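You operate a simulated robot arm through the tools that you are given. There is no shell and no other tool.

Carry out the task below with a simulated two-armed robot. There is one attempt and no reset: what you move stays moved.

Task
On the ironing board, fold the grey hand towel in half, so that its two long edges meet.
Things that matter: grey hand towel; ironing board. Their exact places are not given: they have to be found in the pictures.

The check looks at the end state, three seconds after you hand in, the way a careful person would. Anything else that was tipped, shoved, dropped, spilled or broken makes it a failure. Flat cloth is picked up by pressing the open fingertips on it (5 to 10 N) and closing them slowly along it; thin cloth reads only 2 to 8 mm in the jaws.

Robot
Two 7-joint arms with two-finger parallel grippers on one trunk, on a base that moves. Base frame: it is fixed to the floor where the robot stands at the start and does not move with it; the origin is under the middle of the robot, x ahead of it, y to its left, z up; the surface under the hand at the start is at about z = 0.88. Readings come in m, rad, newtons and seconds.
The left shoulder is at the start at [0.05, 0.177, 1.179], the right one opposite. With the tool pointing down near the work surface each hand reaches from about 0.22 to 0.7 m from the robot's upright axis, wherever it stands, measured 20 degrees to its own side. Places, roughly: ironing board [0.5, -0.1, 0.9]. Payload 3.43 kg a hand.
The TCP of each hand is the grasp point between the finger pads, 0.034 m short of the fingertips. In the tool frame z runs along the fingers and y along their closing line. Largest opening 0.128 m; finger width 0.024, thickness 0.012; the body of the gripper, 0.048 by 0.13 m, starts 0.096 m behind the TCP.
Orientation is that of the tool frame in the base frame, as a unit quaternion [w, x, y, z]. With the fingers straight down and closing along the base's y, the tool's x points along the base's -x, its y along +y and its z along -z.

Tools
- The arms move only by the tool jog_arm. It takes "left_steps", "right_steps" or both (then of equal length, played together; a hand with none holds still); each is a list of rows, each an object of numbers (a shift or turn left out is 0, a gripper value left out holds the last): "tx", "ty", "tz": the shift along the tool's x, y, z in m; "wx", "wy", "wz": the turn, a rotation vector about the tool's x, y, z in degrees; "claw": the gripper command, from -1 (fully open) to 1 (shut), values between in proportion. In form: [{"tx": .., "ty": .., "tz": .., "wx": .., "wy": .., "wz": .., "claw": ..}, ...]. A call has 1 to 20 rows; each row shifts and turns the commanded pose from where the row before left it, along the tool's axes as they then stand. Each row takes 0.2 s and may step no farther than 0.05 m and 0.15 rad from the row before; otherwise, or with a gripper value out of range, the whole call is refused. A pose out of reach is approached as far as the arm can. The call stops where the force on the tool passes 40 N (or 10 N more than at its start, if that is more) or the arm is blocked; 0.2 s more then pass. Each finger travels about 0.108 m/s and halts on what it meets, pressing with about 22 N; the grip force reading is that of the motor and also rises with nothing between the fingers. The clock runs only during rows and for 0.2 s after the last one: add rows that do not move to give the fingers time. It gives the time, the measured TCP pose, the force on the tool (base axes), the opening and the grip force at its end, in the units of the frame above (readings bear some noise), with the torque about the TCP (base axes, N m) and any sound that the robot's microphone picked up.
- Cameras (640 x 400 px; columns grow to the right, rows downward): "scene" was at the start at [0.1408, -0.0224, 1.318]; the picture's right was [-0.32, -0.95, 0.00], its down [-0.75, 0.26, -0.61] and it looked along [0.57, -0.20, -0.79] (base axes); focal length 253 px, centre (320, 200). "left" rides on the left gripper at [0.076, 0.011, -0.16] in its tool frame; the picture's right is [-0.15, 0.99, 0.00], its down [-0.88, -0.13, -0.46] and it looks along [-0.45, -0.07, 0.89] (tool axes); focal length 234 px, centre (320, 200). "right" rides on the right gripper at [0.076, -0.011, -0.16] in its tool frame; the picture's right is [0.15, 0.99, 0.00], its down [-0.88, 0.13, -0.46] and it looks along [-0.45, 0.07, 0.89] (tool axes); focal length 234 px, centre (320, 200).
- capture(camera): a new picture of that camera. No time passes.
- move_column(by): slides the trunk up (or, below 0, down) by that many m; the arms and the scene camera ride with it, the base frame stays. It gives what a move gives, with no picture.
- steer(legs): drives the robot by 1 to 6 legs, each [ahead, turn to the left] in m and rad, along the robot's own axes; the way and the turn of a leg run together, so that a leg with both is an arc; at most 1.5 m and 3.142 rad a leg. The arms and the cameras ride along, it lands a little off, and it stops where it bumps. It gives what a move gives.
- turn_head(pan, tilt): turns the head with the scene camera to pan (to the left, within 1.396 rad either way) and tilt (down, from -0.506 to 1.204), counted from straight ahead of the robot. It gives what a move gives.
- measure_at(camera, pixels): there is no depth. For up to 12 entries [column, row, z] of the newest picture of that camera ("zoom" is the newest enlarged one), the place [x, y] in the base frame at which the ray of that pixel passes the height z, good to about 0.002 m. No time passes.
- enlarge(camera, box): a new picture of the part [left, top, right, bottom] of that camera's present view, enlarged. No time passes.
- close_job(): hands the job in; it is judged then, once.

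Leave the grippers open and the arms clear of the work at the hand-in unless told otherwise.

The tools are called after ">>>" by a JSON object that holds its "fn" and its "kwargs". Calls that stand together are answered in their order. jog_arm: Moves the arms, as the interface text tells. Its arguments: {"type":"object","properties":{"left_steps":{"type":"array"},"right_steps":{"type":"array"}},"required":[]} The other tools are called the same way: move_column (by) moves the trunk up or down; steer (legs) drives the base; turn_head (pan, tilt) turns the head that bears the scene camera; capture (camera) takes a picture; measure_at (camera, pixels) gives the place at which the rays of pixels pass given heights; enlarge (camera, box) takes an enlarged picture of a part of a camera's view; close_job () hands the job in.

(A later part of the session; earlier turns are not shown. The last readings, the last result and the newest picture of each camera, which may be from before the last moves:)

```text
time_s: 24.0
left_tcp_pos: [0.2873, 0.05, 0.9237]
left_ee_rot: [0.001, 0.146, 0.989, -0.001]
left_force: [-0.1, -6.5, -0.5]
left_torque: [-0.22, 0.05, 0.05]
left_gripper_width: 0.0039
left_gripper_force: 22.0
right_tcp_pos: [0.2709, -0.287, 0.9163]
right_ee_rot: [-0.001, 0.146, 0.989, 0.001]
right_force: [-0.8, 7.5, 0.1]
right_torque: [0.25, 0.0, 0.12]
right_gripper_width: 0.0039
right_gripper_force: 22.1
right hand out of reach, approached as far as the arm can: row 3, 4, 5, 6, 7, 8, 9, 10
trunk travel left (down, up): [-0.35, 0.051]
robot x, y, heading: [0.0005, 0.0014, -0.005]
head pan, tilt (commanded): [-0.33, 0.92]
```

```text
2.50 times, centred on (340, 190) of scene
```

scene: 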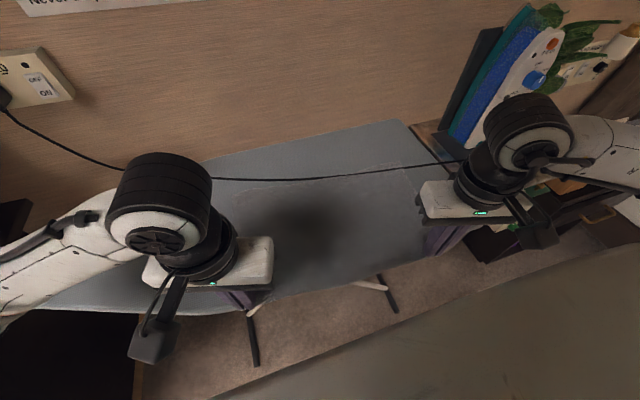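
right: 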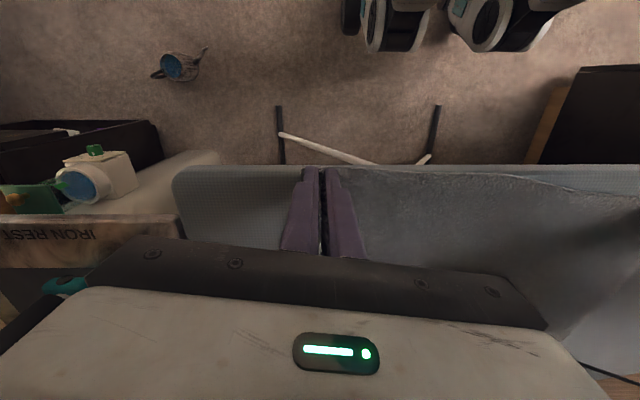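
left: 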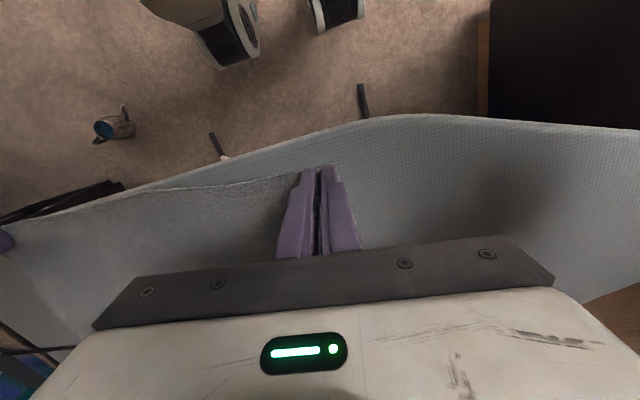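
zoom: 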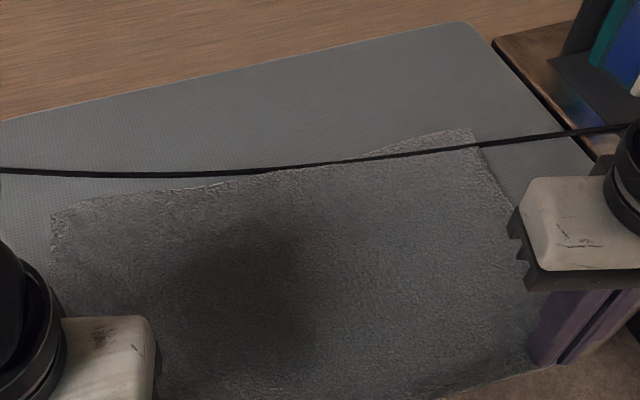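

The right hand has met its near reach limit at x ≈ 0.27, so the far right corner still lies beyond the cord. A little backward drive of the base would finish the pull; first I look to both sides/behind with the head for obstacles.

>>> {"fn": "turn_head", "kwargs": {"pan": 1.39, "tilt": 0.6}}

>>> {"fn": "capture", "kwargs": {"camera": "scene"}}

>>> {"fn": "turn_head", "kwargs": {"pan": -1.39, "tilt": 0.6}}

>>> {"fn": "capture", "kwargs": {"camera": "scene"}}

```text
time_s: 25.7
left_tcp_pos: [0.2888, 0.0509, 0.9231]
left_ee_rot: [0.0, 0.145, 0.989, 0.0]
left_force: [1.0, -5.9, 0.2]
left_torque: [-0.24, -0.01, 0.06]
left_gripper_width: 0.0039
left_gripper_force: 21.9
right_tcp_pos: [0.2711, -0.2885, 0.9175]
right_ee_rot: [-0.001, 0.146, 0.989, 0.0]
right_force: [0.6, 6.4, 0.3]
right_torque: [0.23, 0.0, 0.07]
right_gripper_width: 0.0041
right_gripper_force: 22.3
trunk travel left (down, up): [-0.35, 0.051]
robot x, y, heading: [0.0048, 0.001, 0.004]
head pan, tilt (commanded): [1.389, 0.6]
```

```text
taken
```

scene: 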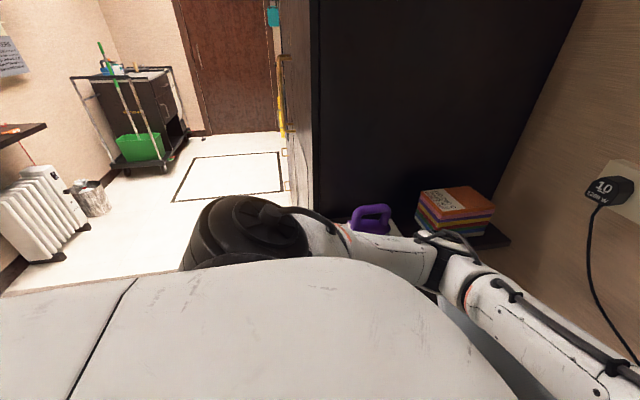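

```text
time_s: 28.2
left_tcp_pos: [0.287, 0.0497, 0.9241]
left_ee_rot: [0.0, 0.145, 0.989, 0.0]
left_force: [-0.3, -8.0, -0.6]
left_torque: [-0.25, -0.01, 0.04]
left_gripper_width: 0.0039
left_gripper_force: 22.1
right_tcp_pos: [0.2713, -0.2866, 0.9159]
right_ee_rot: [-0.001, 0.146, 0.989, 0.0]
right_force: [0.2, 6.0, 0.1]
right_torque: [0.2, 0.0, 0.13]
right_gripper_width: 0.004
right_gripper_force: 21.7
trunk travel left (down, up): [-0.35, 0.051]
robot x, y, heading: [-0.0007, 0.0057, 0.005]
head pan, tilt (commanded): [-1.389, 0.6]
```

```text
taken
```

scene: 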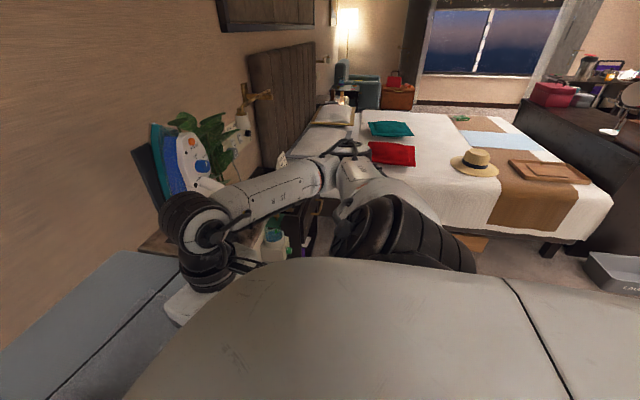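

The surroundings are open: wall and furniture are about 2 m behind, so a few cm of backward driving is safe. First I check whether the right hand's command has run ahead of the hand: a 10 mm forward test step on the right only.

>>> {"fn": "jog_arm", "kwargs": {"right_steps": [{"tx": -0.0096, "ty": 0.0029}, {}]}}

>>> {"fn": "turn_head", "kwargs": {"pan": -0.33, "tilt": 0.92}}

```text
time_s: 28.8
left_tcp_pos: [0.2859, 0.0497, 0.9234]
left_ee_rot: [0.0, 0.146, 0.989, 0.0]
left_force: [0.2, -6.8, -0.6]
left_torque: [-0.23, -0.02, 0.03]
left_gripper_width: 0.0042
left_gripper_force: 21.7
right_tcp_pos: [0.2808, -0.2869, 0.9164]
right_ee_rot: [0.0, 0.146, 0.989, 0.001]
right_force: [-1.5, 7.6, 2.3]
right_torque: [0.24, 0.02, 0.12]
right_gripper_width: 0.0038
right_gripper_force: 22.0
trunk travel left (down, up): [-0.35, 0.051]
robot x, y, heading: [0.0006, 0.0002, 0.002]
head pan, tilt (commanded): [-1.389, 0.6]
```

```text
time_s: 30.1
left_tcp_pos: [0.2875, 0.051, 0.9232]
left_ee_rot: [0.001, 0.145, 0.989, 0.0]
left_force: [0.8, -6.9, -1.2]
left_torque: [-0.23, -0.04, 0.04]
left_gripper_width: 0.004
left_gripper_force: 22.7
right_tcp_pos: [0.2808, -0.2873, 0.9168]
right_ee_rot: [0.0, 0.146, 0.989, 0.0]
right_force: [-1.9, 7.5, 3.1]
right_torque: [0.22, 0.01, 0.08]
right_gripper_width: 0.0038
right_gripper_force: 22.0
trunk travel left (down, up): [-0.35, 0.051]
robot x, y, heading: [0.0032, -0.0021, -0.0]
head pan, tilt (commanded): [-0.33, 0.92]
```

The command follows the hand, good. The right fingers brush the board edge a little (2–3 N), so I raise the right hand 8 mm, turn both hands back about 10° to match the towel's real orientation, and ease the edge tension by 3 mm.

>>> {"fn": "jog_arm", "kwargs": {"left_steps": [{"wz": -3.3}, {"wz": -3.3}, {"wz": -3.3}, {}], "right_steps": [{"tz": -0.004, "wz": -3.3, "ty": 0.001}, {"tz": -0.004, "wz": -3.3, "ty": 0.001}, {"wz": -3.3, "ty": 0.001}, {}]}}

>>> {"fn": "capture", "kwargs": {"camera": "scene"}}

>>> {"fn": "capture", "kwargs": {"camera": "right"}}

```text
time_s: 31.1
left_tcp_pos: [0.288, 0.0494, 0.9228]
left_ee_rot: [-0.001, 0.06, 0.998, 0.0]
left_force: [0.3, -4.0, -0.2]
left_torque: [-0.12, -0.02, -0.09]
left_gripper_width: 0.004
left_gripper_force: 22.3
right_tcp_pos: [0.2813, -0.2842, 0.9246]
right_ee_rot: [0.0, 0.06, 0.998, 0.0]
right_force: [-0.1, 3.6, -0.3]
right_torque: [0.13, -0.02, -0.03]
right_gripper_width: 0.0039
right_gripper_force: 21.9
trunk travel left (down, up): [-0.35, 0.051]
robot x, y, heading: [-0.0024, -0.0019, 0.003]
head pan, tilt (commanded): [-0.33, 0.92]
```

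```text
taken
```

scene: 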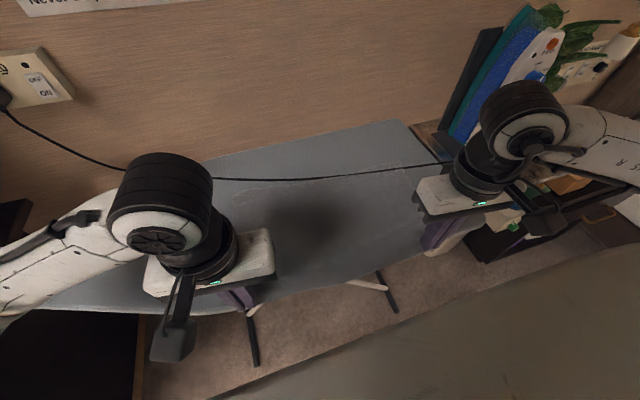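

```text
taken
```

right: 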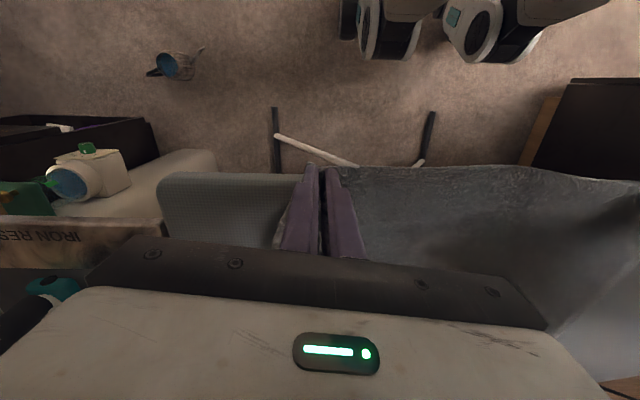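

Forces are calm (about 4 N edge tension). Now I drive the base straight back by 0.075 m, which draws the towel on with both hands.

>>> {"fn": "steer", "kwargs": {"legs": [[-0.075, 0.0]]}}

>>> {"fn": "capture", "kwargs": {"camera": "scene"}}

>>> {"fn": "enlarge", "kwargs": {"camera": "scene", "box": [200, 90, 500, 270]}}

```text
time_s: 32.1
left_tcp_pos: [0.2123, 0.0493, 0.9237]
left_ee_rot: [0.001, 0.06, 0.998, 0.0]
left_force: [-0.2, -3.4, 0.0]
left_torque: [-0.09, -0.05, -0.03]
left_gripper_width: 0.0038
left_gripper_force: 21.7
right_tcp_pos: [0.2062, -0.2838, 0.9255]
right_ee_rot: [0.001, 0.061, 0.998, -0.001]
right_force: [0.2, 4.3, 0.8]
right_torque: [0.14, -0.03, -0.04]
right_gripper_width: 0.0036
right_gripper_force: 21.9
trunk travel left (down, up): [-0.35, 0.051]
robot x, y, heading: [-0.0724, -0.002, -0.003]
head pan, tilt (commanded): [-0.33, 0.92]
```

```text
taken
```

scene: 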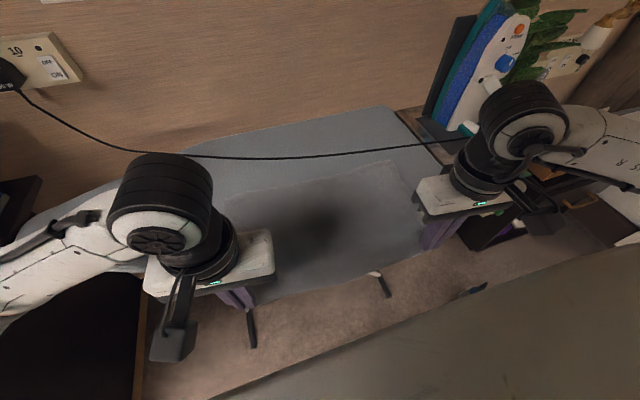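

```text
2.13 times, centred on (350, 180) of scene
```

zoom: 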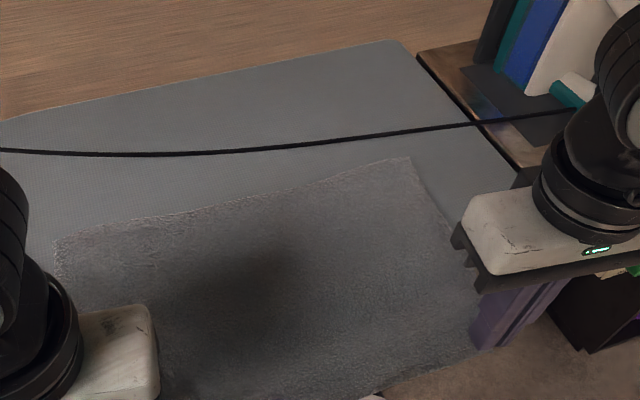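

The towel is now wholly clear of the cord. I measure its far corners and edge in this enlarged picture: (55,242), (230,202), (408,157), and the cord at (250,151), (440,128), plus the right short edge (445,225).

>>> {"fn": "measure_at", "kwargs": {"camera": "zoom", "pixels": [[55, 242, 0.884], [120, 229, 0.884], [230, 202, 0.884], [320, 180, 0.884], [408, 157, 0.884], [445, 225, 0.884], [250, 151, 0.884], [440, 128, 0.884], [100, 152, 0.884]]}}

>>> {"fn": "capture", "kwargs": {"camera": "left"}}

>>> {"fn": "capture", "kwargs": {"camera": "right"}}

```text
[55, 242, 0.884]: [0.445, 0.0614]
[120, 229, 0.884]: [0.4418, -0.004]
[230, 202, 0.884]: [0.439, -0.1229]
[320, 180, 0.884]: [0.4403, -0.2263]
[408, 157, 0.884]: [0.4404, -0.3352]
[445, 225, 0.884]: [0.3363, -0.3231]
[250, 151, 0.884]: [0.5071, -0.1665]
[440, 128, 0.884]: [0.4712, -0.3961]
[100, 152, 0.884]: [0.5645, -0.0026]
```

```text
taken
```

left: 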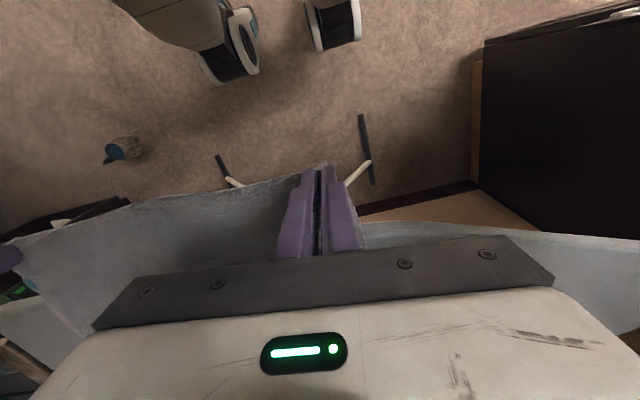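

```text
taken
```

right: 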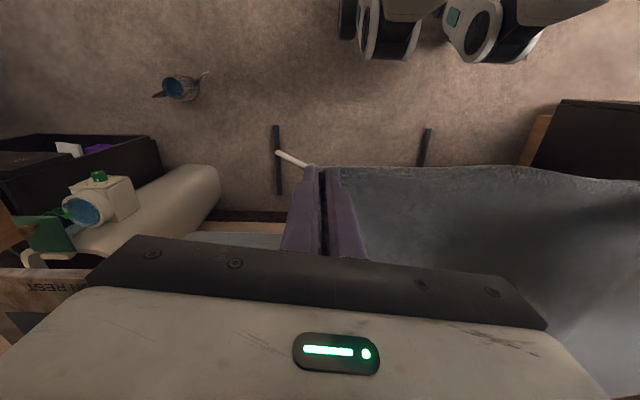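

The far edge now lies straight along y at x ≈ 0.44 (y from 0.061 to -0.335), with the cord at least 4 cm beyond it. Before folding I check how near the iron stands to the right hand's coming path, by measuring its foot in the enlarged picture.

>>> {"fn": "enlarge", "kwargs": {"camera": "scene", "box": [400, 0, 640, 200]}}

>>> {"fn": "measure_at", "kwargs": {"camera": "scene", "pixels": [[434, 127, 0.9], [452, 137, 0.9], [470, 133, 0.9], [430, 108, 0.9], [474, 16, 1.1], [474, 16, 1.15], [526, 12, 1.1], [526, 12, 1.15], [500, 5, 1.15]]}}

```text
2.00 times, centred on (520, 100) of scene
```

zoom: 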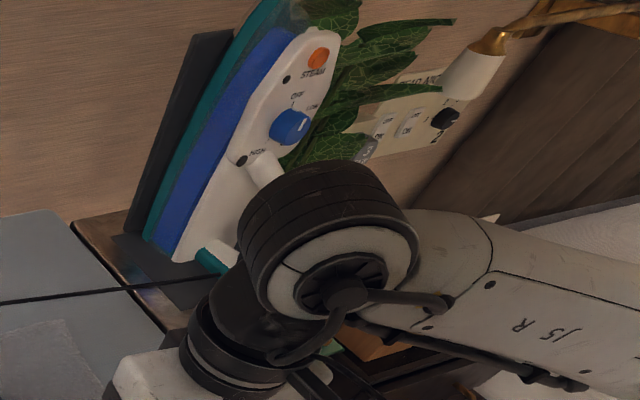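

```text
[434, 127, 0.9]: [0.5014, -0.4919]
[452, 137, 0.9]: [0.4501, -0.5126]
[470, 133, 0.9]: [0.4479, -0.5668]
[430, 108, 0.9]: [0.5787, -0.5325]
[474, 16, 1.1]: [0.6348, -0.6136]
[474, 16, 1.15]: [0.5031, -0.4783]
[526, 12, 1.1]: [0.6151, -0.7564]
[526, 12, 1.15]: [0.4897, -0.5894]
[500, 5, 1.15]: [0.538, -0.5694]
```

The iron's foot is at y < -0.49, well to the right of the planned path (right hand near y = -0.30). Now the first half of the fold: straighten the yaw, then carry the near edge up and over to above the middle (TCP about x 0.33, z 1.02), slightly tilting and shifting 10 mm to the right to match the far corners.

>>> {"fn": "jog_arm", "kwargs": {"left_steps": [{"wz": -3.45}, {"wz": -3.45}, {"tx": -0.0028, "tz": -0.015}, {"tx": -0.0028, "tz": -0.015}, {"tx": -0.00805, "tz": -0.014, "ty": -0.00125}, {"tx": -0.00805, "tz": -0.014, "ty": -0.00125}, {"tx": -0.01255, "tz": -0.011, "ty": -0.00125}, {"tx": -0.01255, "tz": -0.011, "ty": -0.00125}, {"tx": -0.0171, "tz": -0.00695, "ty": -0.00125, "wy": 2.5}, {"tx": -0.0168, "tz": -0.0077, "ty": -0.00125, "wy": 2.5}, {"tx": -0.0186, "tz": -0.0039, "ty": -0.00125, "wy": 2.5}, {"tx": -0.0184, "tz": -0.0047, "ty": -0.00125, "wy": 2.5}, {}], "right_steps": [{"wz": -3.45}, {"wz": -3.45}, {"tx": -0.0028, "tz": -0.015}, {"tx": -0.0028, "tz": -0.015}, {"tx": -0.00805, "tz": -0.014, "ty": -0.00125}, {"tx": -0.00805, "tz": -0.014, "ty": -0.00125}, {"tx": -0.01255, "tz": -0.011, "ty": -0.00125}, {"tx": -0.01255, "tz": -0.011, "ty": -0.00125}, {"tx": -0.0171, "tz": -0.00695, "ty": -0.00125, "wy": 2.5}, {"tx": -0.0168, "tz": -0.0077, "ty": -0.00125, "wy": 2.5}, {"tx": -0.0186, "tz": -0.0039, "ty": -0.00125, "wy": 2.5}, {"tx": -0.0184, "tz": -0.0047, "ty": -0.00125, "wy": 2.5}, {}]}}

>>> {"fn": "capture", "kwargs": {"camera": "scene"}}

>>> {"fn": "capture", "kwargs": {"camera": "left"}}

>>> {"fn": "capture", "kwargs": {"camera": "right"}}

```text
time_s: 34.9
left_tcp_pos: [0.3314, 0.0387, 1.0217]
left_ee_rot: [-0.087, 0.0, 0.996, 0.0]
left_force: [-0.9, -4.4, 0.7]
left_torque: [-0.17, -0.03, -0.06]
left_gripper_width: 0.0039
left_gripper_force: 21.9
right_tcp_pos: [0.3262, -0.2951, 1.0247]
right_ee_rot: [-0.087, 0.001, 0.996, 0.001]
right_force: [0.9, 4.2, 0.7]
right_torque: [0.19, -0.01, -0.04]
right_gripper_width: 0.0036
right_gripper_force: 21.6
trunk travel left (down, up): [-0.35, 0.051]
robot x, y, heading: [-0.0749, 0.0006, 0.002]
head pan, tilt (commanded): [-0.33, 0.92]
```

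```text
taken
```

scene: 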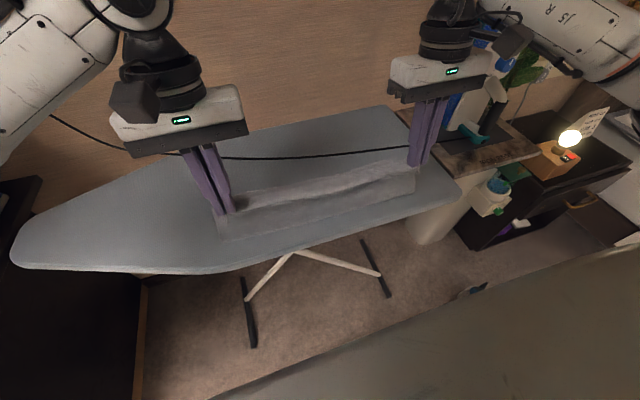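

```text
taken
```

left: 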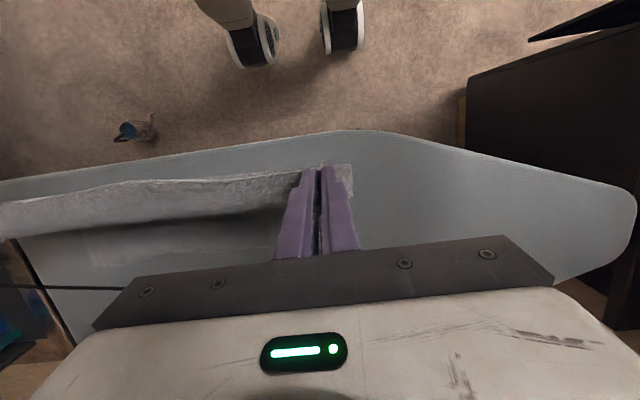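

```text
taken
```

right: 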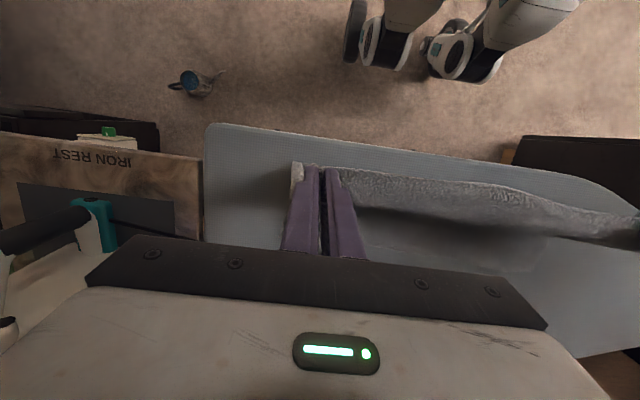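

The near half stands up as a flap between the hands. I zoom in on it to check the lie of the lower half and the far edge.

>>> {"fn": "enlarge", "kwargs": {"camera": "scene", "box": [180, 120, 460, 270]}}

```text
2.29 times, centred on (320, 195) of scene
```

zoom: 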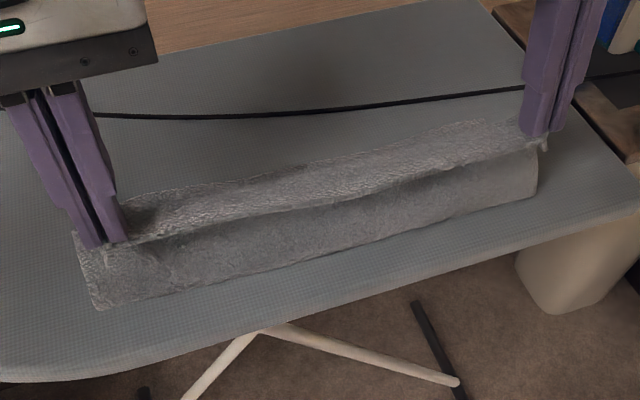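

The flap stands well. I measure the crease line and the far edge before going on.

>>> {"fn": "measure_at", "kwargs": {"camera": "zoom", "pixels": [[100, 306, 0.884], [300, 261, 0.884], [535, 196, 0.884], [130, 203, 0.884], [300, 163, 0.884], [480, 121, 0.884], [545, 148, 0.99], [82, 240, 0.99]]}}

```text
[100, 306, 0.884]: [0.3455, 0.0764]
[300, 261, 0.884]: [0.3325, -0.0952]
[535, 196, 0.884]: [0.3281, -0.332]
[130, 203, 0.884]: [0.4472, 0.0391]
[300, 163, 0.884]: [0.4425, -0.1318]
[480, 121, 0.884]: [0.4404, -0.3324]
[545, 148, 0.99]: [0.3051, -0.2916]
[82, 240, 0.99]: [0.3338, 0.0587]
```

The far edge has not moved (x 0.440–0.447). I carry the flap on over toward the far edge, tilting the hands to 30° and lowering to TCP z ≈ 0.95.

>>> {"fn": "jog_arm", "kwargs": {"left_steps": [{"tx": -0.019, "tz": -0.0006, "ty": -0.00125, "wy": 2.5}, {"tx": -0.019, "tz": -0.0014, "ty": -0.00125, "wy": 2.5}, {"tx": -0.0184, "tz": 0.0027, "ty": -0.00125, "wy": 2.5}, {"tx": -0.0185, "tz": 0.0019, "ty": -0.00125, "wy": 2.5}, {"tx": -0.01685, "tz": 0.0061, "ty": -0.00125, "wy": 2.5}, {"tx": -0.0171, "tz": 0.0054, "ty": -0.00125, "wy": 2.5}, {"tx": -0.0145, "tz": 0.0093, "ty": -0.00125, "wy": 2.5}, {"tx": -0.0149, "tz": 0.0087, "ty": -0.00125, "wy": 2.5}, {}], "right_steps": [{"tx": -0.019, "tz": -0.0006, "ty": -0.00125, "wy": 2.5}, {"tx": -0.019, "tz": -0.0014, "ty": -0.00125, "wy": 2.5}, {"tx": -0.0184, "tz": 0.0027, "ty": -0.00125, "wy": 2.5}, {"tx": -0.0185, "tz": 0.0019, "ty": -0.00125, "wy": 2.5}, {"tx": -0.01685, "tz": 0.0061, "ty": -0.00125, "wy": 2.5}, {"tx": -0.0171, "tz": 0.0054, "ty": -0.00125, "wy": 2.5}, {"tx": -0.0145, "tz": 0.0093, "ty": -0.00125, "wy": 2.5}, {"tx": -0.0149, "tz": 0.0087, "ty": -0.00125, "wy": 2.5}, {}]}}

>>> {"fn": "capture", "kwargs": {"camera": "scene"}}

>>> {"fn": "capture", "kwargs": {"camera": "left"}}

>>> {"fn": "capture", "kwargs": {"camera": "right"}}

```text
time_s: 36.9
left_tcp_pos: [0.4304, 0.0276, 0.9546]
left_ee_rot: [-0.257, 0.001, 0.966, 0.0]
left_force: [-0.3, -3.0, -0.5]
left_torque: [-0.08, 0.0, -0.05]
left_gripper_width: 0.0038
left_gripper_force: 22.1
left hand out of reach, approached as far as the arm can: row 8
right_tcp_pos: [0.4428, -0.3043, 0.9511]
right_ee_rot: [-0.259, 0.0, 0.966, 0.001]
right_force: [0.1, 2.7, 0.0]
right_torque: [0.06, 0.01, -0.09]
right_gripper_width: 0.004
right_gripper_force: 22.0
trunk travel left (down, up): [-0.35, 0.051]
robot x, y, heading: [-0.0746, 0.001, -0.003]
head pan, tilt (commanded): [-0.33, 0.92]
```

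```text
taken
```

scene: 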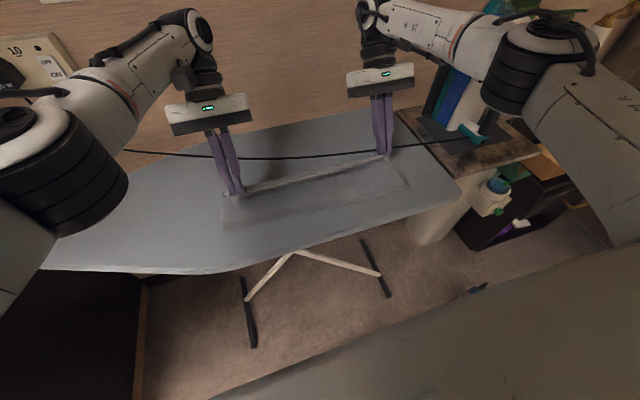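

```text
taken
```

left: 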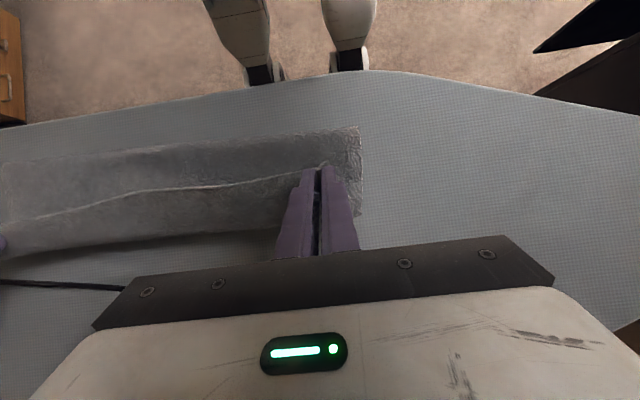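

```text
taken
```

right: 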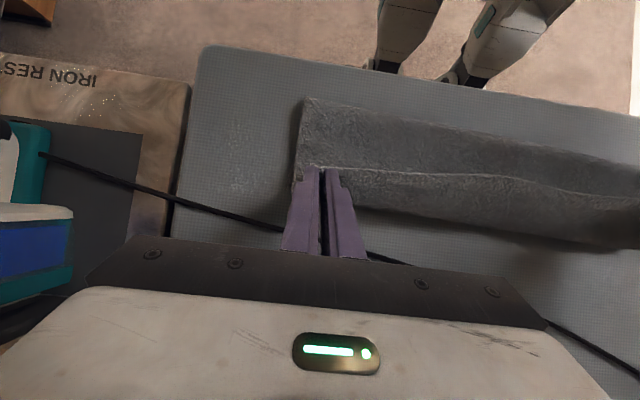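

The left arm reached its limit because of the tilt. The flap is over; both hands hold the edge about 4 cm above the lower layer, just short of the far edge. I lessen the tilt to about 16° while lowering the edge onto the far edge (left pinch to x ≈ 0.439, right to 0.434).

>>> {"fn": "jog_arm", "kwargs": {"left_steps": [{"tx": -0.0049, "tz": 0.0029, "wy": -2.33}, {"tx": -0.0048, "tz": 0.0031, "wy": -2.33}, {"tx": -0.0047, "tz": 0.0033, "wy": -2.33}, {"tx": -0.0045, "tz": 0.0035, "wy": -2.33}, {"tx": -0.0044, "tz": 0.0037, "wy": -2.33}, {"tx": -0.0043, "tz": 0.0038, "wy": -2.33}, {}], "right_steps": [{"tx": -0.0021, "tz": 0.0038, "wy": -2.33}, {"tx": -0.002, "tz": 0.0039, "wy": -2.33}, {"tx": -0.0018, "tz": 0.004, "wy": -2.33}, {"tx": -0.0016, "tz": 0.0041, "wy": -2.33}, {"tx": -0.0015, "tz": 0.0041, "wy": -2.33}, {"tx": -0.0013, "tz": 0.0042, "wy": -2.33}, {}]}}

>>> {"fn": "capture", "kwargs": {"camera": "scene"}}

>>> {"fn": "enlarge", "kwargs": {"camera": "scene", "box": [190, 120, 450, 260]}}

>>> {"fn": "capture", "kwargs": {"camera": "left"}}

>>> {"fn": "capture", "kwargs": {"camera": "right"}}

```text
time_s: 38.5
left_tcp_pos: [0.4484, 0.029, 0.9265]
left_ee_rot: [-0.139, 0.0, 0.99, -0.001]
left_force: [-1.0, -4.5, 1.7]
left_torque: [-0.15, 0.05, 0.0]
left_gripper_width: 0.0038
left_gripper_force: 22.4
right_tcp_pos: [0.4422, -0.3036, 0.9251]
right_ee_rot: [-0.138, 0.0, 0.99, 0.0]
right_force: [-1.3, 4.3, 2.3]
right_torque: [0.11, 0.03, -0.04]
right_gripper_width: 0.0039
right_gripper_force: 21.8
trunk travel left (down, up): [-0.35, 0.051]
robot x, y, heading: [-0.0763, 0.0019, -0.006]
head pan, tilt (commanded): [-0.33, 0.92]
```

```text
taken
```

scene: 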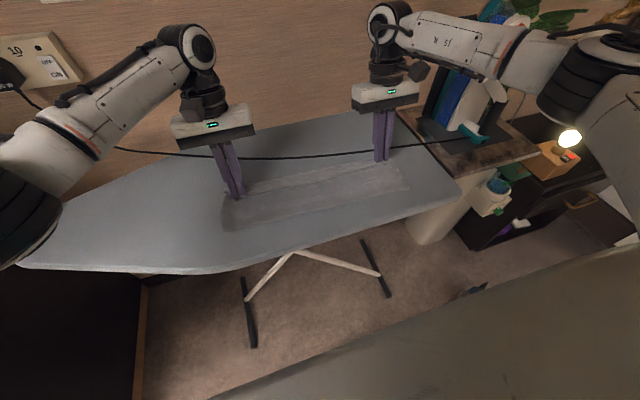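

```text
2.46 times, centred on (320, 190) of scene
```

zoom: 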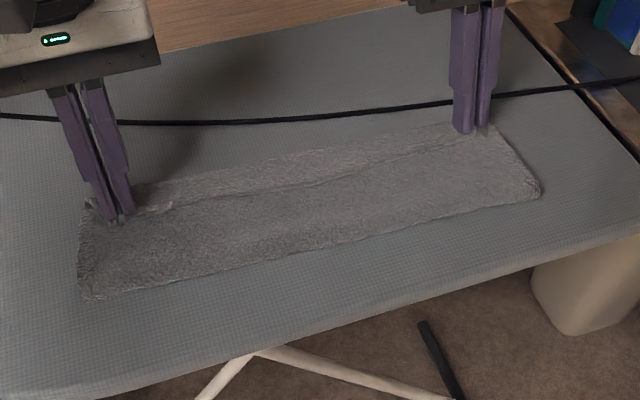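

```text
taken
```

left: 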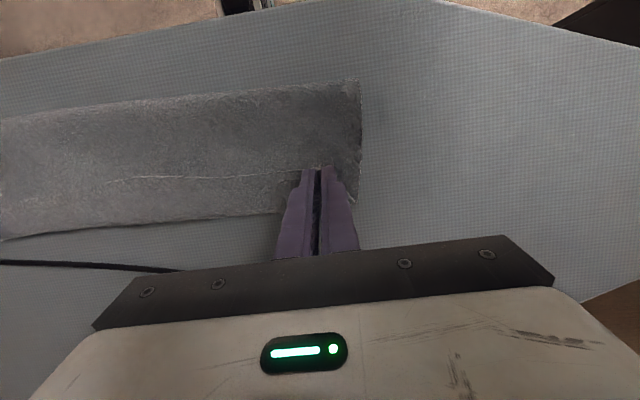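

```text
taken
```

right: 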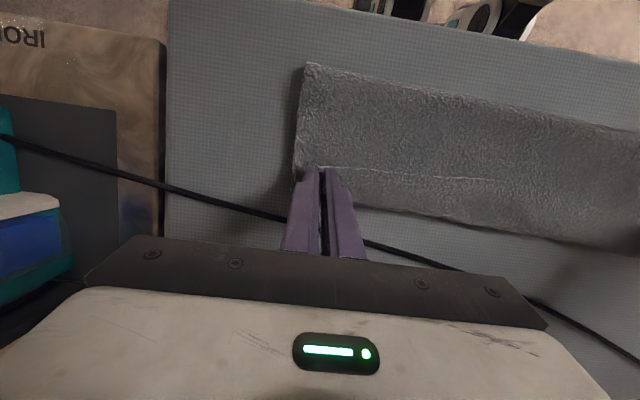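

The flap lies down on the far half. I measure the gap between the two long edges in the left and right pictures before letting go.

>>> {"fn": "measure_at", "kwargs": {"camera": "left", "pixels": [[110, 184, 0.889], [200, 178, 0.889], [290, 172, 0.889], [20, 237, 0.884], [150, 226, 0.884], [260, 215, 0.884], [357, 82, 0.889], [200, 95, 0.889], [20, 115, 0.889]]}}

>>> {"fn": "measure_at", "kwargs": {"camera": "right", "pixels": [[380, 172, 0.889], [450, 178, 0.889], [400, 213, 0.884], [500, 228, 0.884], [620, 250, 0.884], [306, 62, 0.889], [450, 90, 0.889], [600, 120, 0.889]]}}

>>> {"fn": "enlarge", "kwargs": {"camera": "left", "box": [0, 70, 400, 270]}}

>>> {"fn": "enlarge", "kwargs": {"camera": "right", "box": [260, 40, 640, 270]}}

```text
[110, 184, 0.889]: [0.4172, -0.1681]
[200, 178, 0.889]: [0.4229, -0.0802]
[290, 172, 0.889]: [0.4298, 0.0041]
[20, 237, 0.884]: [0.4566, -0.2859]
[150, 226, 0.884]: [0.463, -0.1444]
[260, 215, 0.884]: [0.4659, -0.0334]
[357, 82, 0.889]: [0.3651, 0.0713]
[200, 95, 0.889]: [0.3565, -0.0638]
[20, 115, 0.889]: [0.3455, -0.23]
```

```text
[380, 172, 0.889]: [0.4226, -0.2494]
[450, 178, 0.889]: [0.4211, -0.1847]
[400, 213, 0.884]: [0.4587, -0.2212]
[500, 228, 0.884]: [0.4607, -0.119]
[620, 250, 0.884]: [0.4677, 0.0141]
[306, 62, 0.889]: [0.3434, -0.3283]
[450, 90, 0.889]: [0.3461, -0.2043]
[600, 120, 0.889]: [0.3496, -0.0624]
```

```text
1.60 times, centred on (200, 170) of left
```

zoom: 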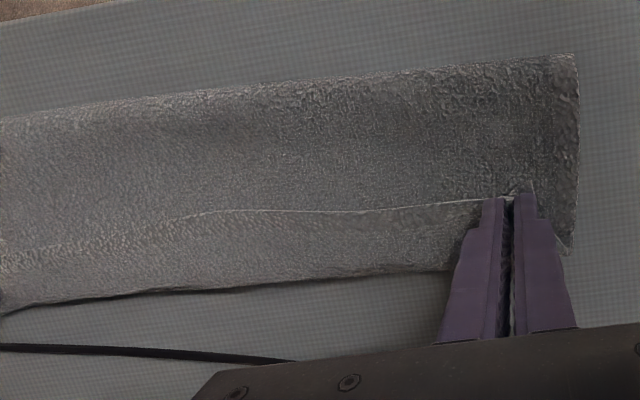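

```text
1.68 times, centred on (450, 155) of right
```

zoom: 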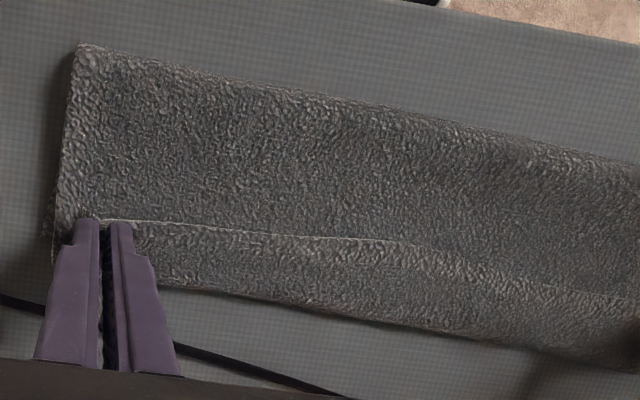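

The bright line (the near edge) lies at x ≈ 0.42–0.43, but the outer boundary is now at x ≈ 0.46, so I suspect the edge strip is turned back on itself. I check the outer boundary with the scene camera and look close up.

>>> {"fn": "enlarge", "kwargs": {"camera": "scene", "box": [215, 140, 335, 240]}}

>>> {"fn": "enlarge", "kwargs": {"camera": "scene", "box": [310, 130, 430, 230]}}

>>> {"fn": "measure_at", "kwargs": {"camera": "scene", "pixels": [[247, 188, 0.884], [312, 175.7, 0.884], [370, 164.5, 0.884], [312, 184, 0.889], [350, 176, 0.889], [226, 231, 0.884], [312, 221, 0.884], [408, 195, 0.884]]}}

```text
4.00 times, centred on (275, 190) of scene
```

zoom: 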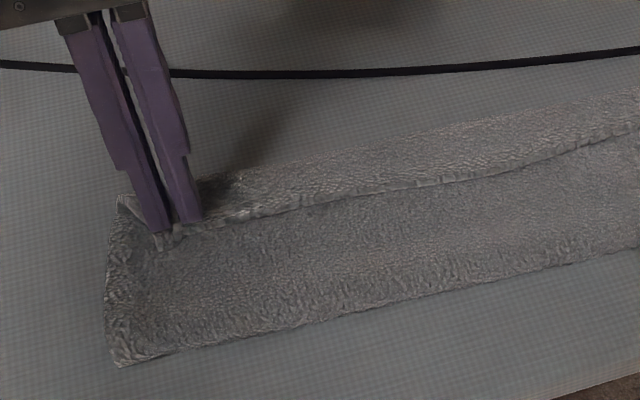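

```text
4.00 times, centred on (370, 180) of scene
```

zoom: 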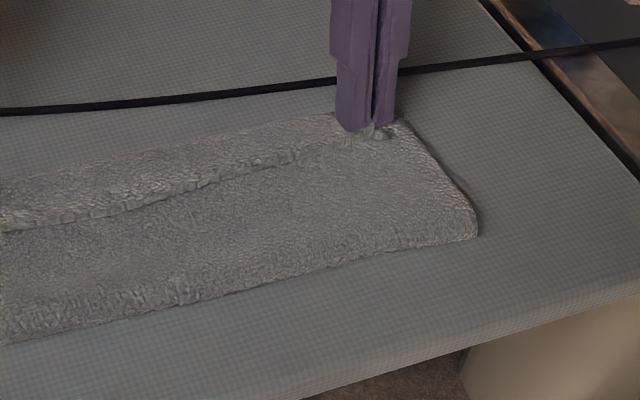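

```text
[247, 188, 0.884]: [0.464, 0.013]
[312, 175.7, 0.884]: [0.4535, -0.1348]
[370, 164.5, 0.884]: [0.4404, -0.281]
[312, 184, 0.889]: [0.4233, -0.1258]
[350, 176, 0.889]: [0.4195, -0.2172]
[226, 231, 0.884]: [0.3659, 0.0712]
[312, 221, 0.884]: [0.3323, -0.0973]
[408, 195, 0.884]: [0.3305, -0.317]
```

The two overhead views put the outer boundary at about x 0.46 and the flap's edge at about 0.42, and the boundary reads as lying at board level: it is the lower layer's far edge, so the flap is some 3–4 cm short and puffed up. I need more forward reach with a bigger tilt so that the edge rolls over properly. I lift the edge again and bring it back to about mid-arc, then I'll drive the base forward.

>>> {"fn": "jog_arm", "kwargs": {"left_steps": [{"tx": 0.0087, "tz": -0.0121}, {"tx": 0.0087, "tz": -0.0121}, {"tx": 0.0161, "tz": -0.0016}, {"tx": 0.0161, "tz": -0.0016}, {"tx": 0.0161, "tz": -0.0016}, {"tx": 0.0161, "tz": -0.0016}, {"tx": 0.0161, "tz": -0.0016}, {"tx": 0.0161, "tz": -0.0016}, {}], "right_steps": [{"tx": 0.0087, "tz": -0.0121}, {"tx": 0.0087, "tz": -0.0121}, {"tx": 0.0161, "tz": -0.0016}, {"tx": 0.0161, "tz": -0.0016}, {"tx": 0.0161, "tz": -0.0016}, {"tx": 0.0161, "tz": -0.0016}, {"tx": 0.0161, "tz": -0.0016}, {"tx": 0.0161, "tz": -0.0016}, {}]}}

>>> {"fn": "capture", "kwargs": {"camera": "scene"}}

>>> {"fn": "enlarge", "kwargs": {"camera": "scene", "box": [190, 120, 450, 260]}}

```text
time_s: 40.5
left_tcp_pos: [0.3466, 0.0294, 0.9896]
left_ee_rot: [-0.139, 0.0, 0.99, 0.001]
left_force: [0.3, -3.6, 0.2]
left_torque: [-0.1, 0.02, 0.01]
left_gripper_width: 0.0039
left_gripper_force: 21.8
right_tcp_pos: [0.3424, -0.3037, 0.9884]
right_ee_rot: [-0.14, 0.001, 0.99, 0.0]
right_force: [-0.8, 3.8, 0.7]
right_torque: [0.12, 0.02, -0.06]
right_gripper_width: 0.0037
right_gripper_force: 22.5
trunk travel left (down, up): [-0.35, 0.051]
robot x, y, heading: [-0.0737, -0.0005, 0.002]
head pan, tilt (commanded): [-0.33, 0.92]
```

```text
taken
```

scene: 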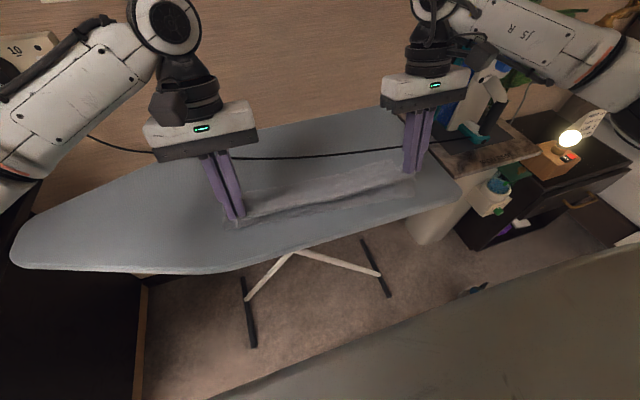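

```text
2.46 times, centred on (320, 190) of scene
```

zoom: 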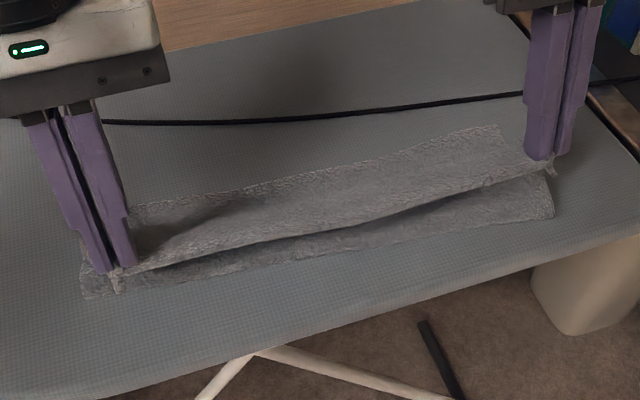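

I measure the far edge and the crease line now, to see where the lower layer lies.

>>> {"fn": "measure_at", "kwargs": {"camera": "zoom", "pixels": [[135, 208, 0.884], [230, 190, 0.884], [320, 170, 0.884], [400, 150, 0.884], [497, 126, 0.884], [85, 299, 0.884], [300, 258, 0.884], [552, 217, 0.884]]}}

>>> {"fn": "capture", "kwargs": {"camera": "left"}}

>>> {"fn": "capture", "kwargs": {"camera": "right"}}

```text
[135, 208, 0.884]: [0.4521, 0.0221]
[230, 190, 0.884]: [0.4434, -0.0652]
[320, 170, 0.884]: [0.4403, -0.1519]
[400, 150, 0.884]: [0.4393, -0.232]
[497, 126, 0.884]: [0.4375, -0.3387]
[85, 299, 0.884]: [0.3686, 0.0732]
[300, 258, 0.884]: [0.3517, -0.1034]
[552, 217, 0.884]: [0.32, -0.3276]
```

```text
taken
```

left: 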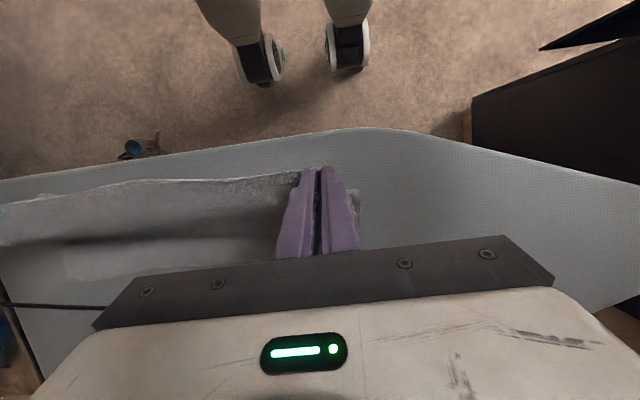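

```text
taken
```

right: 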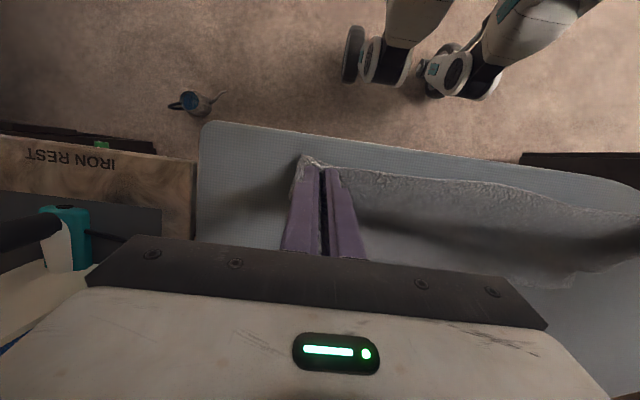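

Good: the lower layer has not moved (far edge still x 0.437–0.452); what stuck out earlier was the puffed flap, because my hands stopped 3 cm short and the edge strip kept its first orientation in the jaws. A further-forward position and more tilt will cure that. Before driving forward I check the room between the robot's wheels and the board's feet.

>>> {"fn": "measure_at", "kwargs": {"camera": "right", "pixels": [[365, 90, 0.03], [470, 98, 0.03], [355, 30, 0.1], [195, 105, 0.0]]}}

>>> {"fn": "measure_at", "kwargs": {"camera": "scene", "pixels": [[243, 280, 0.02], [253, 346, 0.02], [363, 240, 0.02], [387, 295, 0.02], [475, 290, 0.02]]}}

>>> {"fn": "measure_at", "kwargs": {"camera": "left", "pixels": [[260, 85, 0.03], [348, 70, 0.03], [140, 150, 0.0]]}}

```text
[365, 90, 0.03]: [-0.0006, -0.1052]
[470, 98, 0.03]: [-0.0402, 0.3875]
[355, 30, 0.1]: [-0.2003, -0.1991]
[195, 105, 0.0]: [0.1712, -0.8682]
```

```text
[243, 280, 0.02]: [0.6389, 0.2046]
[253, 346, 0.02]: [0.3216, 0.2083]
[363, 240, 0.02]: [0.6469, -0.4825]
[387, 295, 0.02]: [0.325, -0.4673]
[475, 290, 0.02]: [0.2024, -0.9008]
```

```text
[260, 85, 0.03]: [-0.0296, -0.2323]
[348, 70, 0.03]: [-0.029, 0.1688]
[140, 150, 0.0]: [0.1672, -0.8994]
```

There is plenty of floor room (wheels at x ≈ 0, board feet at x ≈ 0.32). I lower the held edge by 2 cm and then drive the base forward 0.105 m.

>>> {"fn": "jog_arm", "kwargs": {"left_steps": [{"tx": -0.0027, "tz": 0.0096}, {"tx": -0.0027, "tz": 0.0096}], "right_steps": [{"tx": -0.0027, "tz": 0.0096}, {"tx": -0.0027, "tz": 0.0096}]}}

>>> {"fn": "steer", "kwargs": {"legs": [[0.105, 0.0]]}}

>>> {"fn": "capture", "kwargs": {"camera": "scene"}}

>>> {"fn": "capture", "kwargs": {"camera": "right"}}

```text
time_s: 41.1
left_tcp_pos: [0.3473, 0.0297, 0.9706]
left_ee_rot: [-0.139, 0.0, 0.99, -0.002]
left_force: [0.3, -3.0, -0.2]
left_torque: [-0.13, 0.01, -0.06]
left_gripper_width: 0.0036
left_gripper_force: 21.4
right_tcp_pos: [0.3423, -0.3039, 0.9716]
right_ee_rot: [-0.14, 0.001, 0.99, 0.0]
right_force: [-0.1, 3.9, 0.0]
right_torque: [0.14, -0.01, -0.07]
right_gripper_width: 0.004
right_gripper_force: 22.5
trunk travel left (down, up): [-0.35, 0.051]
robot x, y, heading: [-0.0732, 0.0025, -0.002]
head pan, tilt (commanded): [-0.33, 0.92]
```

```text
time_s: 42.3
left_tcp_pos: [0.4513, 0.029, 0.9702]
left_ee_rot: [-0.139, 0.001, 0.99, 0.0]
left_force: [-0.6, -3.4, -0.2]
left_torque: [-0.15, 0.01, -0.03]
left_gripper_width: 0.0035
left_gripper_force: 21.9
right_tcp_pos: [0.4481, -0.3067, 0.9678]
right_ee_rot: [-0.139, 0.001, 0.99, 0.0]
right_force: [0.6, 3.6, 0.4]
right_torque: [0.12, 0.01, -0.03]
right_gripper_width: 0.0038
right_gripper_force: 22.2
trunk travel left (down, up): [-0.35, 0.051]
robot x, y, heading: [0.0331, 0.0022, -0.006]
head pan, tilt (commanded): [-0.33, 0.92]
```

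```text
taken
```

scene: 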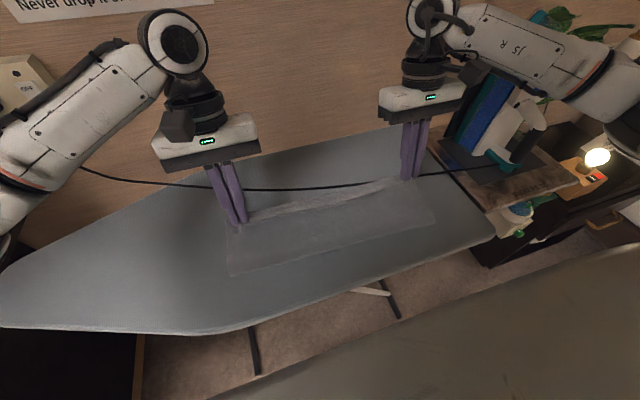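

```text
taken
```

right: 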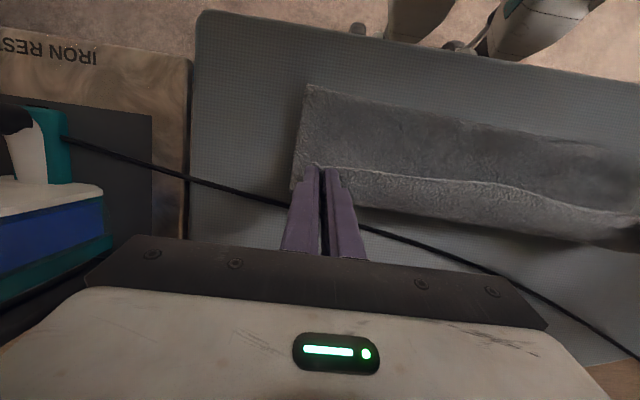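

Robot is now at x = 0.033 and the held edge is above the far edge. I tilt both hands about the held edge from 16° to 50° (fingers pointing back toward the robot), keeping the pinch near x 0.455, z 0.93.

>>> {"fn": "jog_arm", "kwargs": {"left_steps": [{"tx": -0.0039, "tz": 0.0015, "wy": 4.25}, {"tx": -0.004, "tz": 0.0012, "wy": 4.25}, {"tx": -0.004, "tz": 0.0009, "wy": 4.25}, {"tx": -0.0041, "tz": 0.0006, "wy": 4.25}, {"tx": -0.0041, "tz": 0.0003, "wy": 4.25}, {"tx": -0.0041, "tz": 0.0, "wy": 4.25}, {"tx": -0.0041, "tz": -0.0003, "wy": 4.25}, {"tx": -0.0041, "tz": -0.0006, "wy": 4.25}, {}], "right_steps": [{"tx": -0.0038, "tz": 0.0015, "wy": 4.25}, {"tx": -0.0038, "tz": 0.0012, "wy": 4.25}, {"tx": -0.0038, "tz": 0.0009, "wy": 4.25}, {"tx": -0.0039, "tz": 0.0006, "wy": 4.25}, {"tx": -0.0039, "tz": 0.0003, "wy": 4.25}, {"tx": -0.0039, "tz": 0.0, "wy": 4.25}, {"tx": -0.0039, "tz": -0.0003, "wy": 4.25}, {"tx": -0.0039, "tz": -0.0006, "wy": 4.25}, {}]}}

>>> {"fn": "capture", "kwargs": {"camera": "scene"}}

>>> {"fn": "capture", "kwargs": {"camera": "left"}}

>>> {"fn": "capture", "kwargs": {"camera": "right"}}

```text
time_s: 44.3
left_tcp_pos: [0.4712, 0.0378, 0.9494]
left_ee_rot: [-0.402, 0.005, 0.916, 0.003]
left_force: [1.0, -11.6, -0.2]
left_torque: [-0.29, 0.01, 0.25]
left_gripper_width: 0.0037
left_gripper_force: 21.5
left hand out of reach, approached as far as the arm can: row 7, 8
right_tcp_pos: [0.4727, -0.3054, 0.951]
right_ee_rot: [-0.422, 0.001, 0.907, 0.004]
right_force: [-0.1, 11.2, 0.1]
right_torque: [0.29, 0.0, -0.34]
right_gripper_width: 0.0038
right_gripper_force: 22.0
trunk travel left (down, up): [-0.35, 0.051]
robot x, y, heading: [0.0294, 0.0008, 0.0]
head pan, tilt (commanded): [-0.33, 0.92]
```

```text
taken
```

scene: 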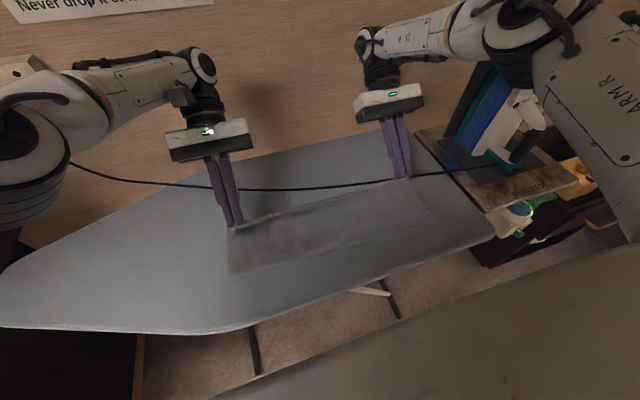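

```text
taken
```

left: 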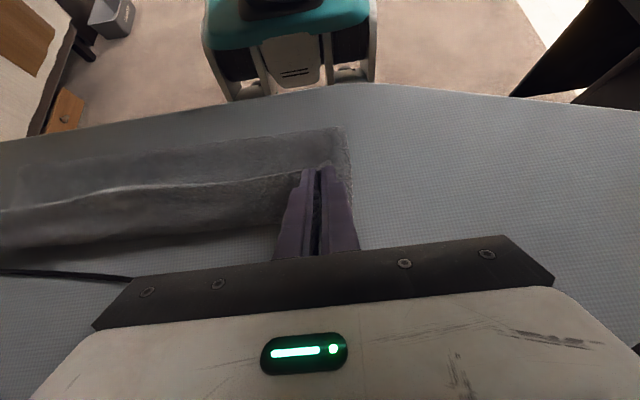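

```text
taken
```

right: 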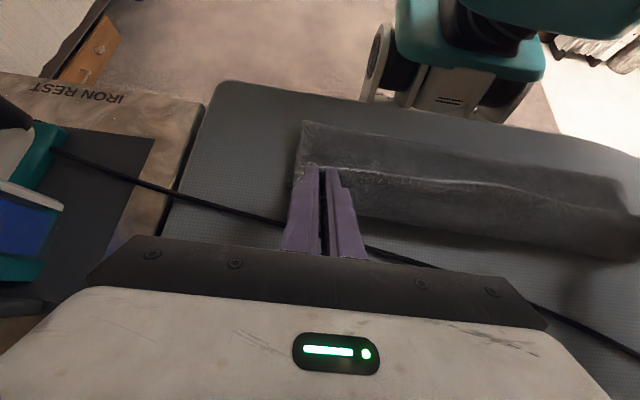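

The left arm is at its limit at 47° tilt and got pulled 9 mm outward (edge tension 11 N). I bring the left hand back 8 mm inward and measure the outer boundary and edge line in the pictures.

>>> {"fn": "jog_arm", "kwargs": {"left_steps": [{"ty": -0.004}, {"ty": -0.004}, {}], "right_steps": [{}, {}, {}]}}

>>> {"fn": "capture", "kwargs": {"camera": "right"}}

>>> {"fn": "measure_at", "kwargs": {"camera": "right", "pixels": [[400, 223, 0.884], [500, 240, 0.884], [600, 258, 0.884], [400, 172, 0.935], [500, 184, 0.935], [310, 122, 0.889], [450, 138, 0.889], [600, 165, 0.889]]}}

>>> {"fn": "enlarge", "kwargs": {"camera": "right", "box": [270, 90, 640, 300]}}

>>> {"fn": "enlarge", "kwargs": {"camera": "scene", "box": [200, 140, 460, 300]}}

```text
time_s: 45.1
left_tcp_pos: [0.4625, 0.0404, 0.9542]
left_ee_rot: [-0.421, 0.002, 0.907, 0.0]
left_force: [0.7, -13.9, -0.2]
left_torque: [-0.34, 0.01, 0.32]
left_gripper_width: 0.0038
left_gripper_force: 22.3
left hand out of reach, approached as far as the arm can: row 1, 2
right_tcp_pos: [0.4722, -0.3043, 0.9513]
right_ee_rot: [-0.422, 0.002, 0.907, 0.003]
right_force: [-0.3, 13.5, -0.3]
right_torque: [0.36, 0.01, -0.37]
right_gripper_width: 0.004
right_gripper_force: 21.9
trunk travel left (down, up): [-0.35, 0.051]
robot x, y, heading: [0.0322, -0.001, -0.006]
head pan, tilt (commanded): [-0.33, 0.92]
```

```text
taken
```

right: 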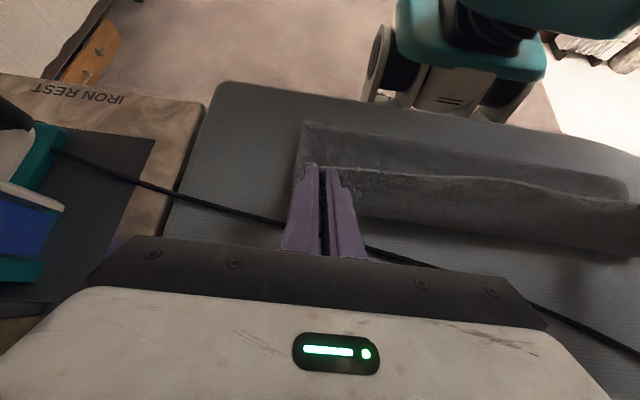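

```text
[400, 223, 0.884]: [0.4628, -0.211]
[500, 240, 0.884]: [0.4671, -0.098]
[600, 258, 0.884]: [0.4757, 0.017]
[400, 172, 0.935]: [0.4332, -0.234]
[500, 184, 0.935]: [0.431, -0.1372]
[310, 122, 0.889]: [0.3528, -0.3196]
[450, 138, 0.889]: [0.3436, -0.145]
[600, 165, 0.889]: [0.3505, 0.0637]
```

```text
1.73 times, centred on (455, 195) of right
```

zoom: 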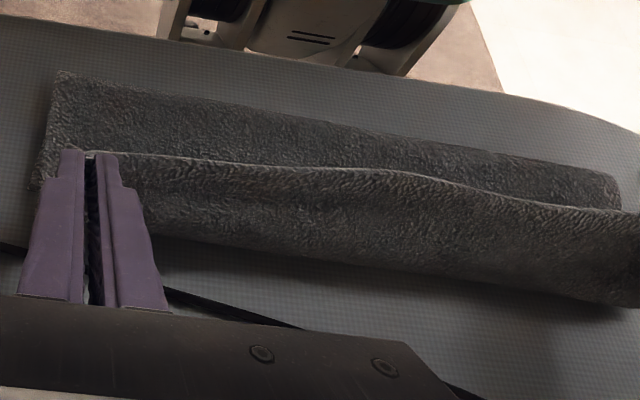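

```text
2.46 times, centred on (330, 220) of scene
```

zoom: 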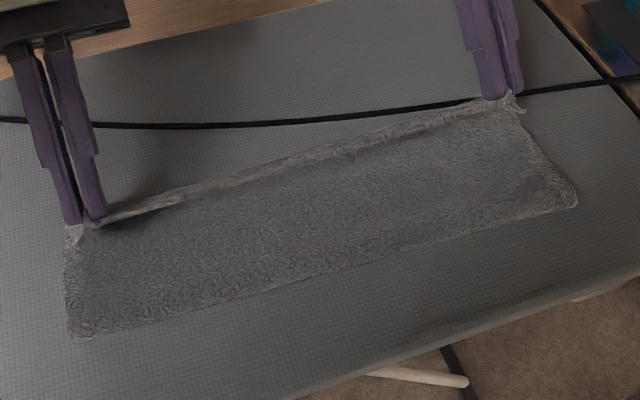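

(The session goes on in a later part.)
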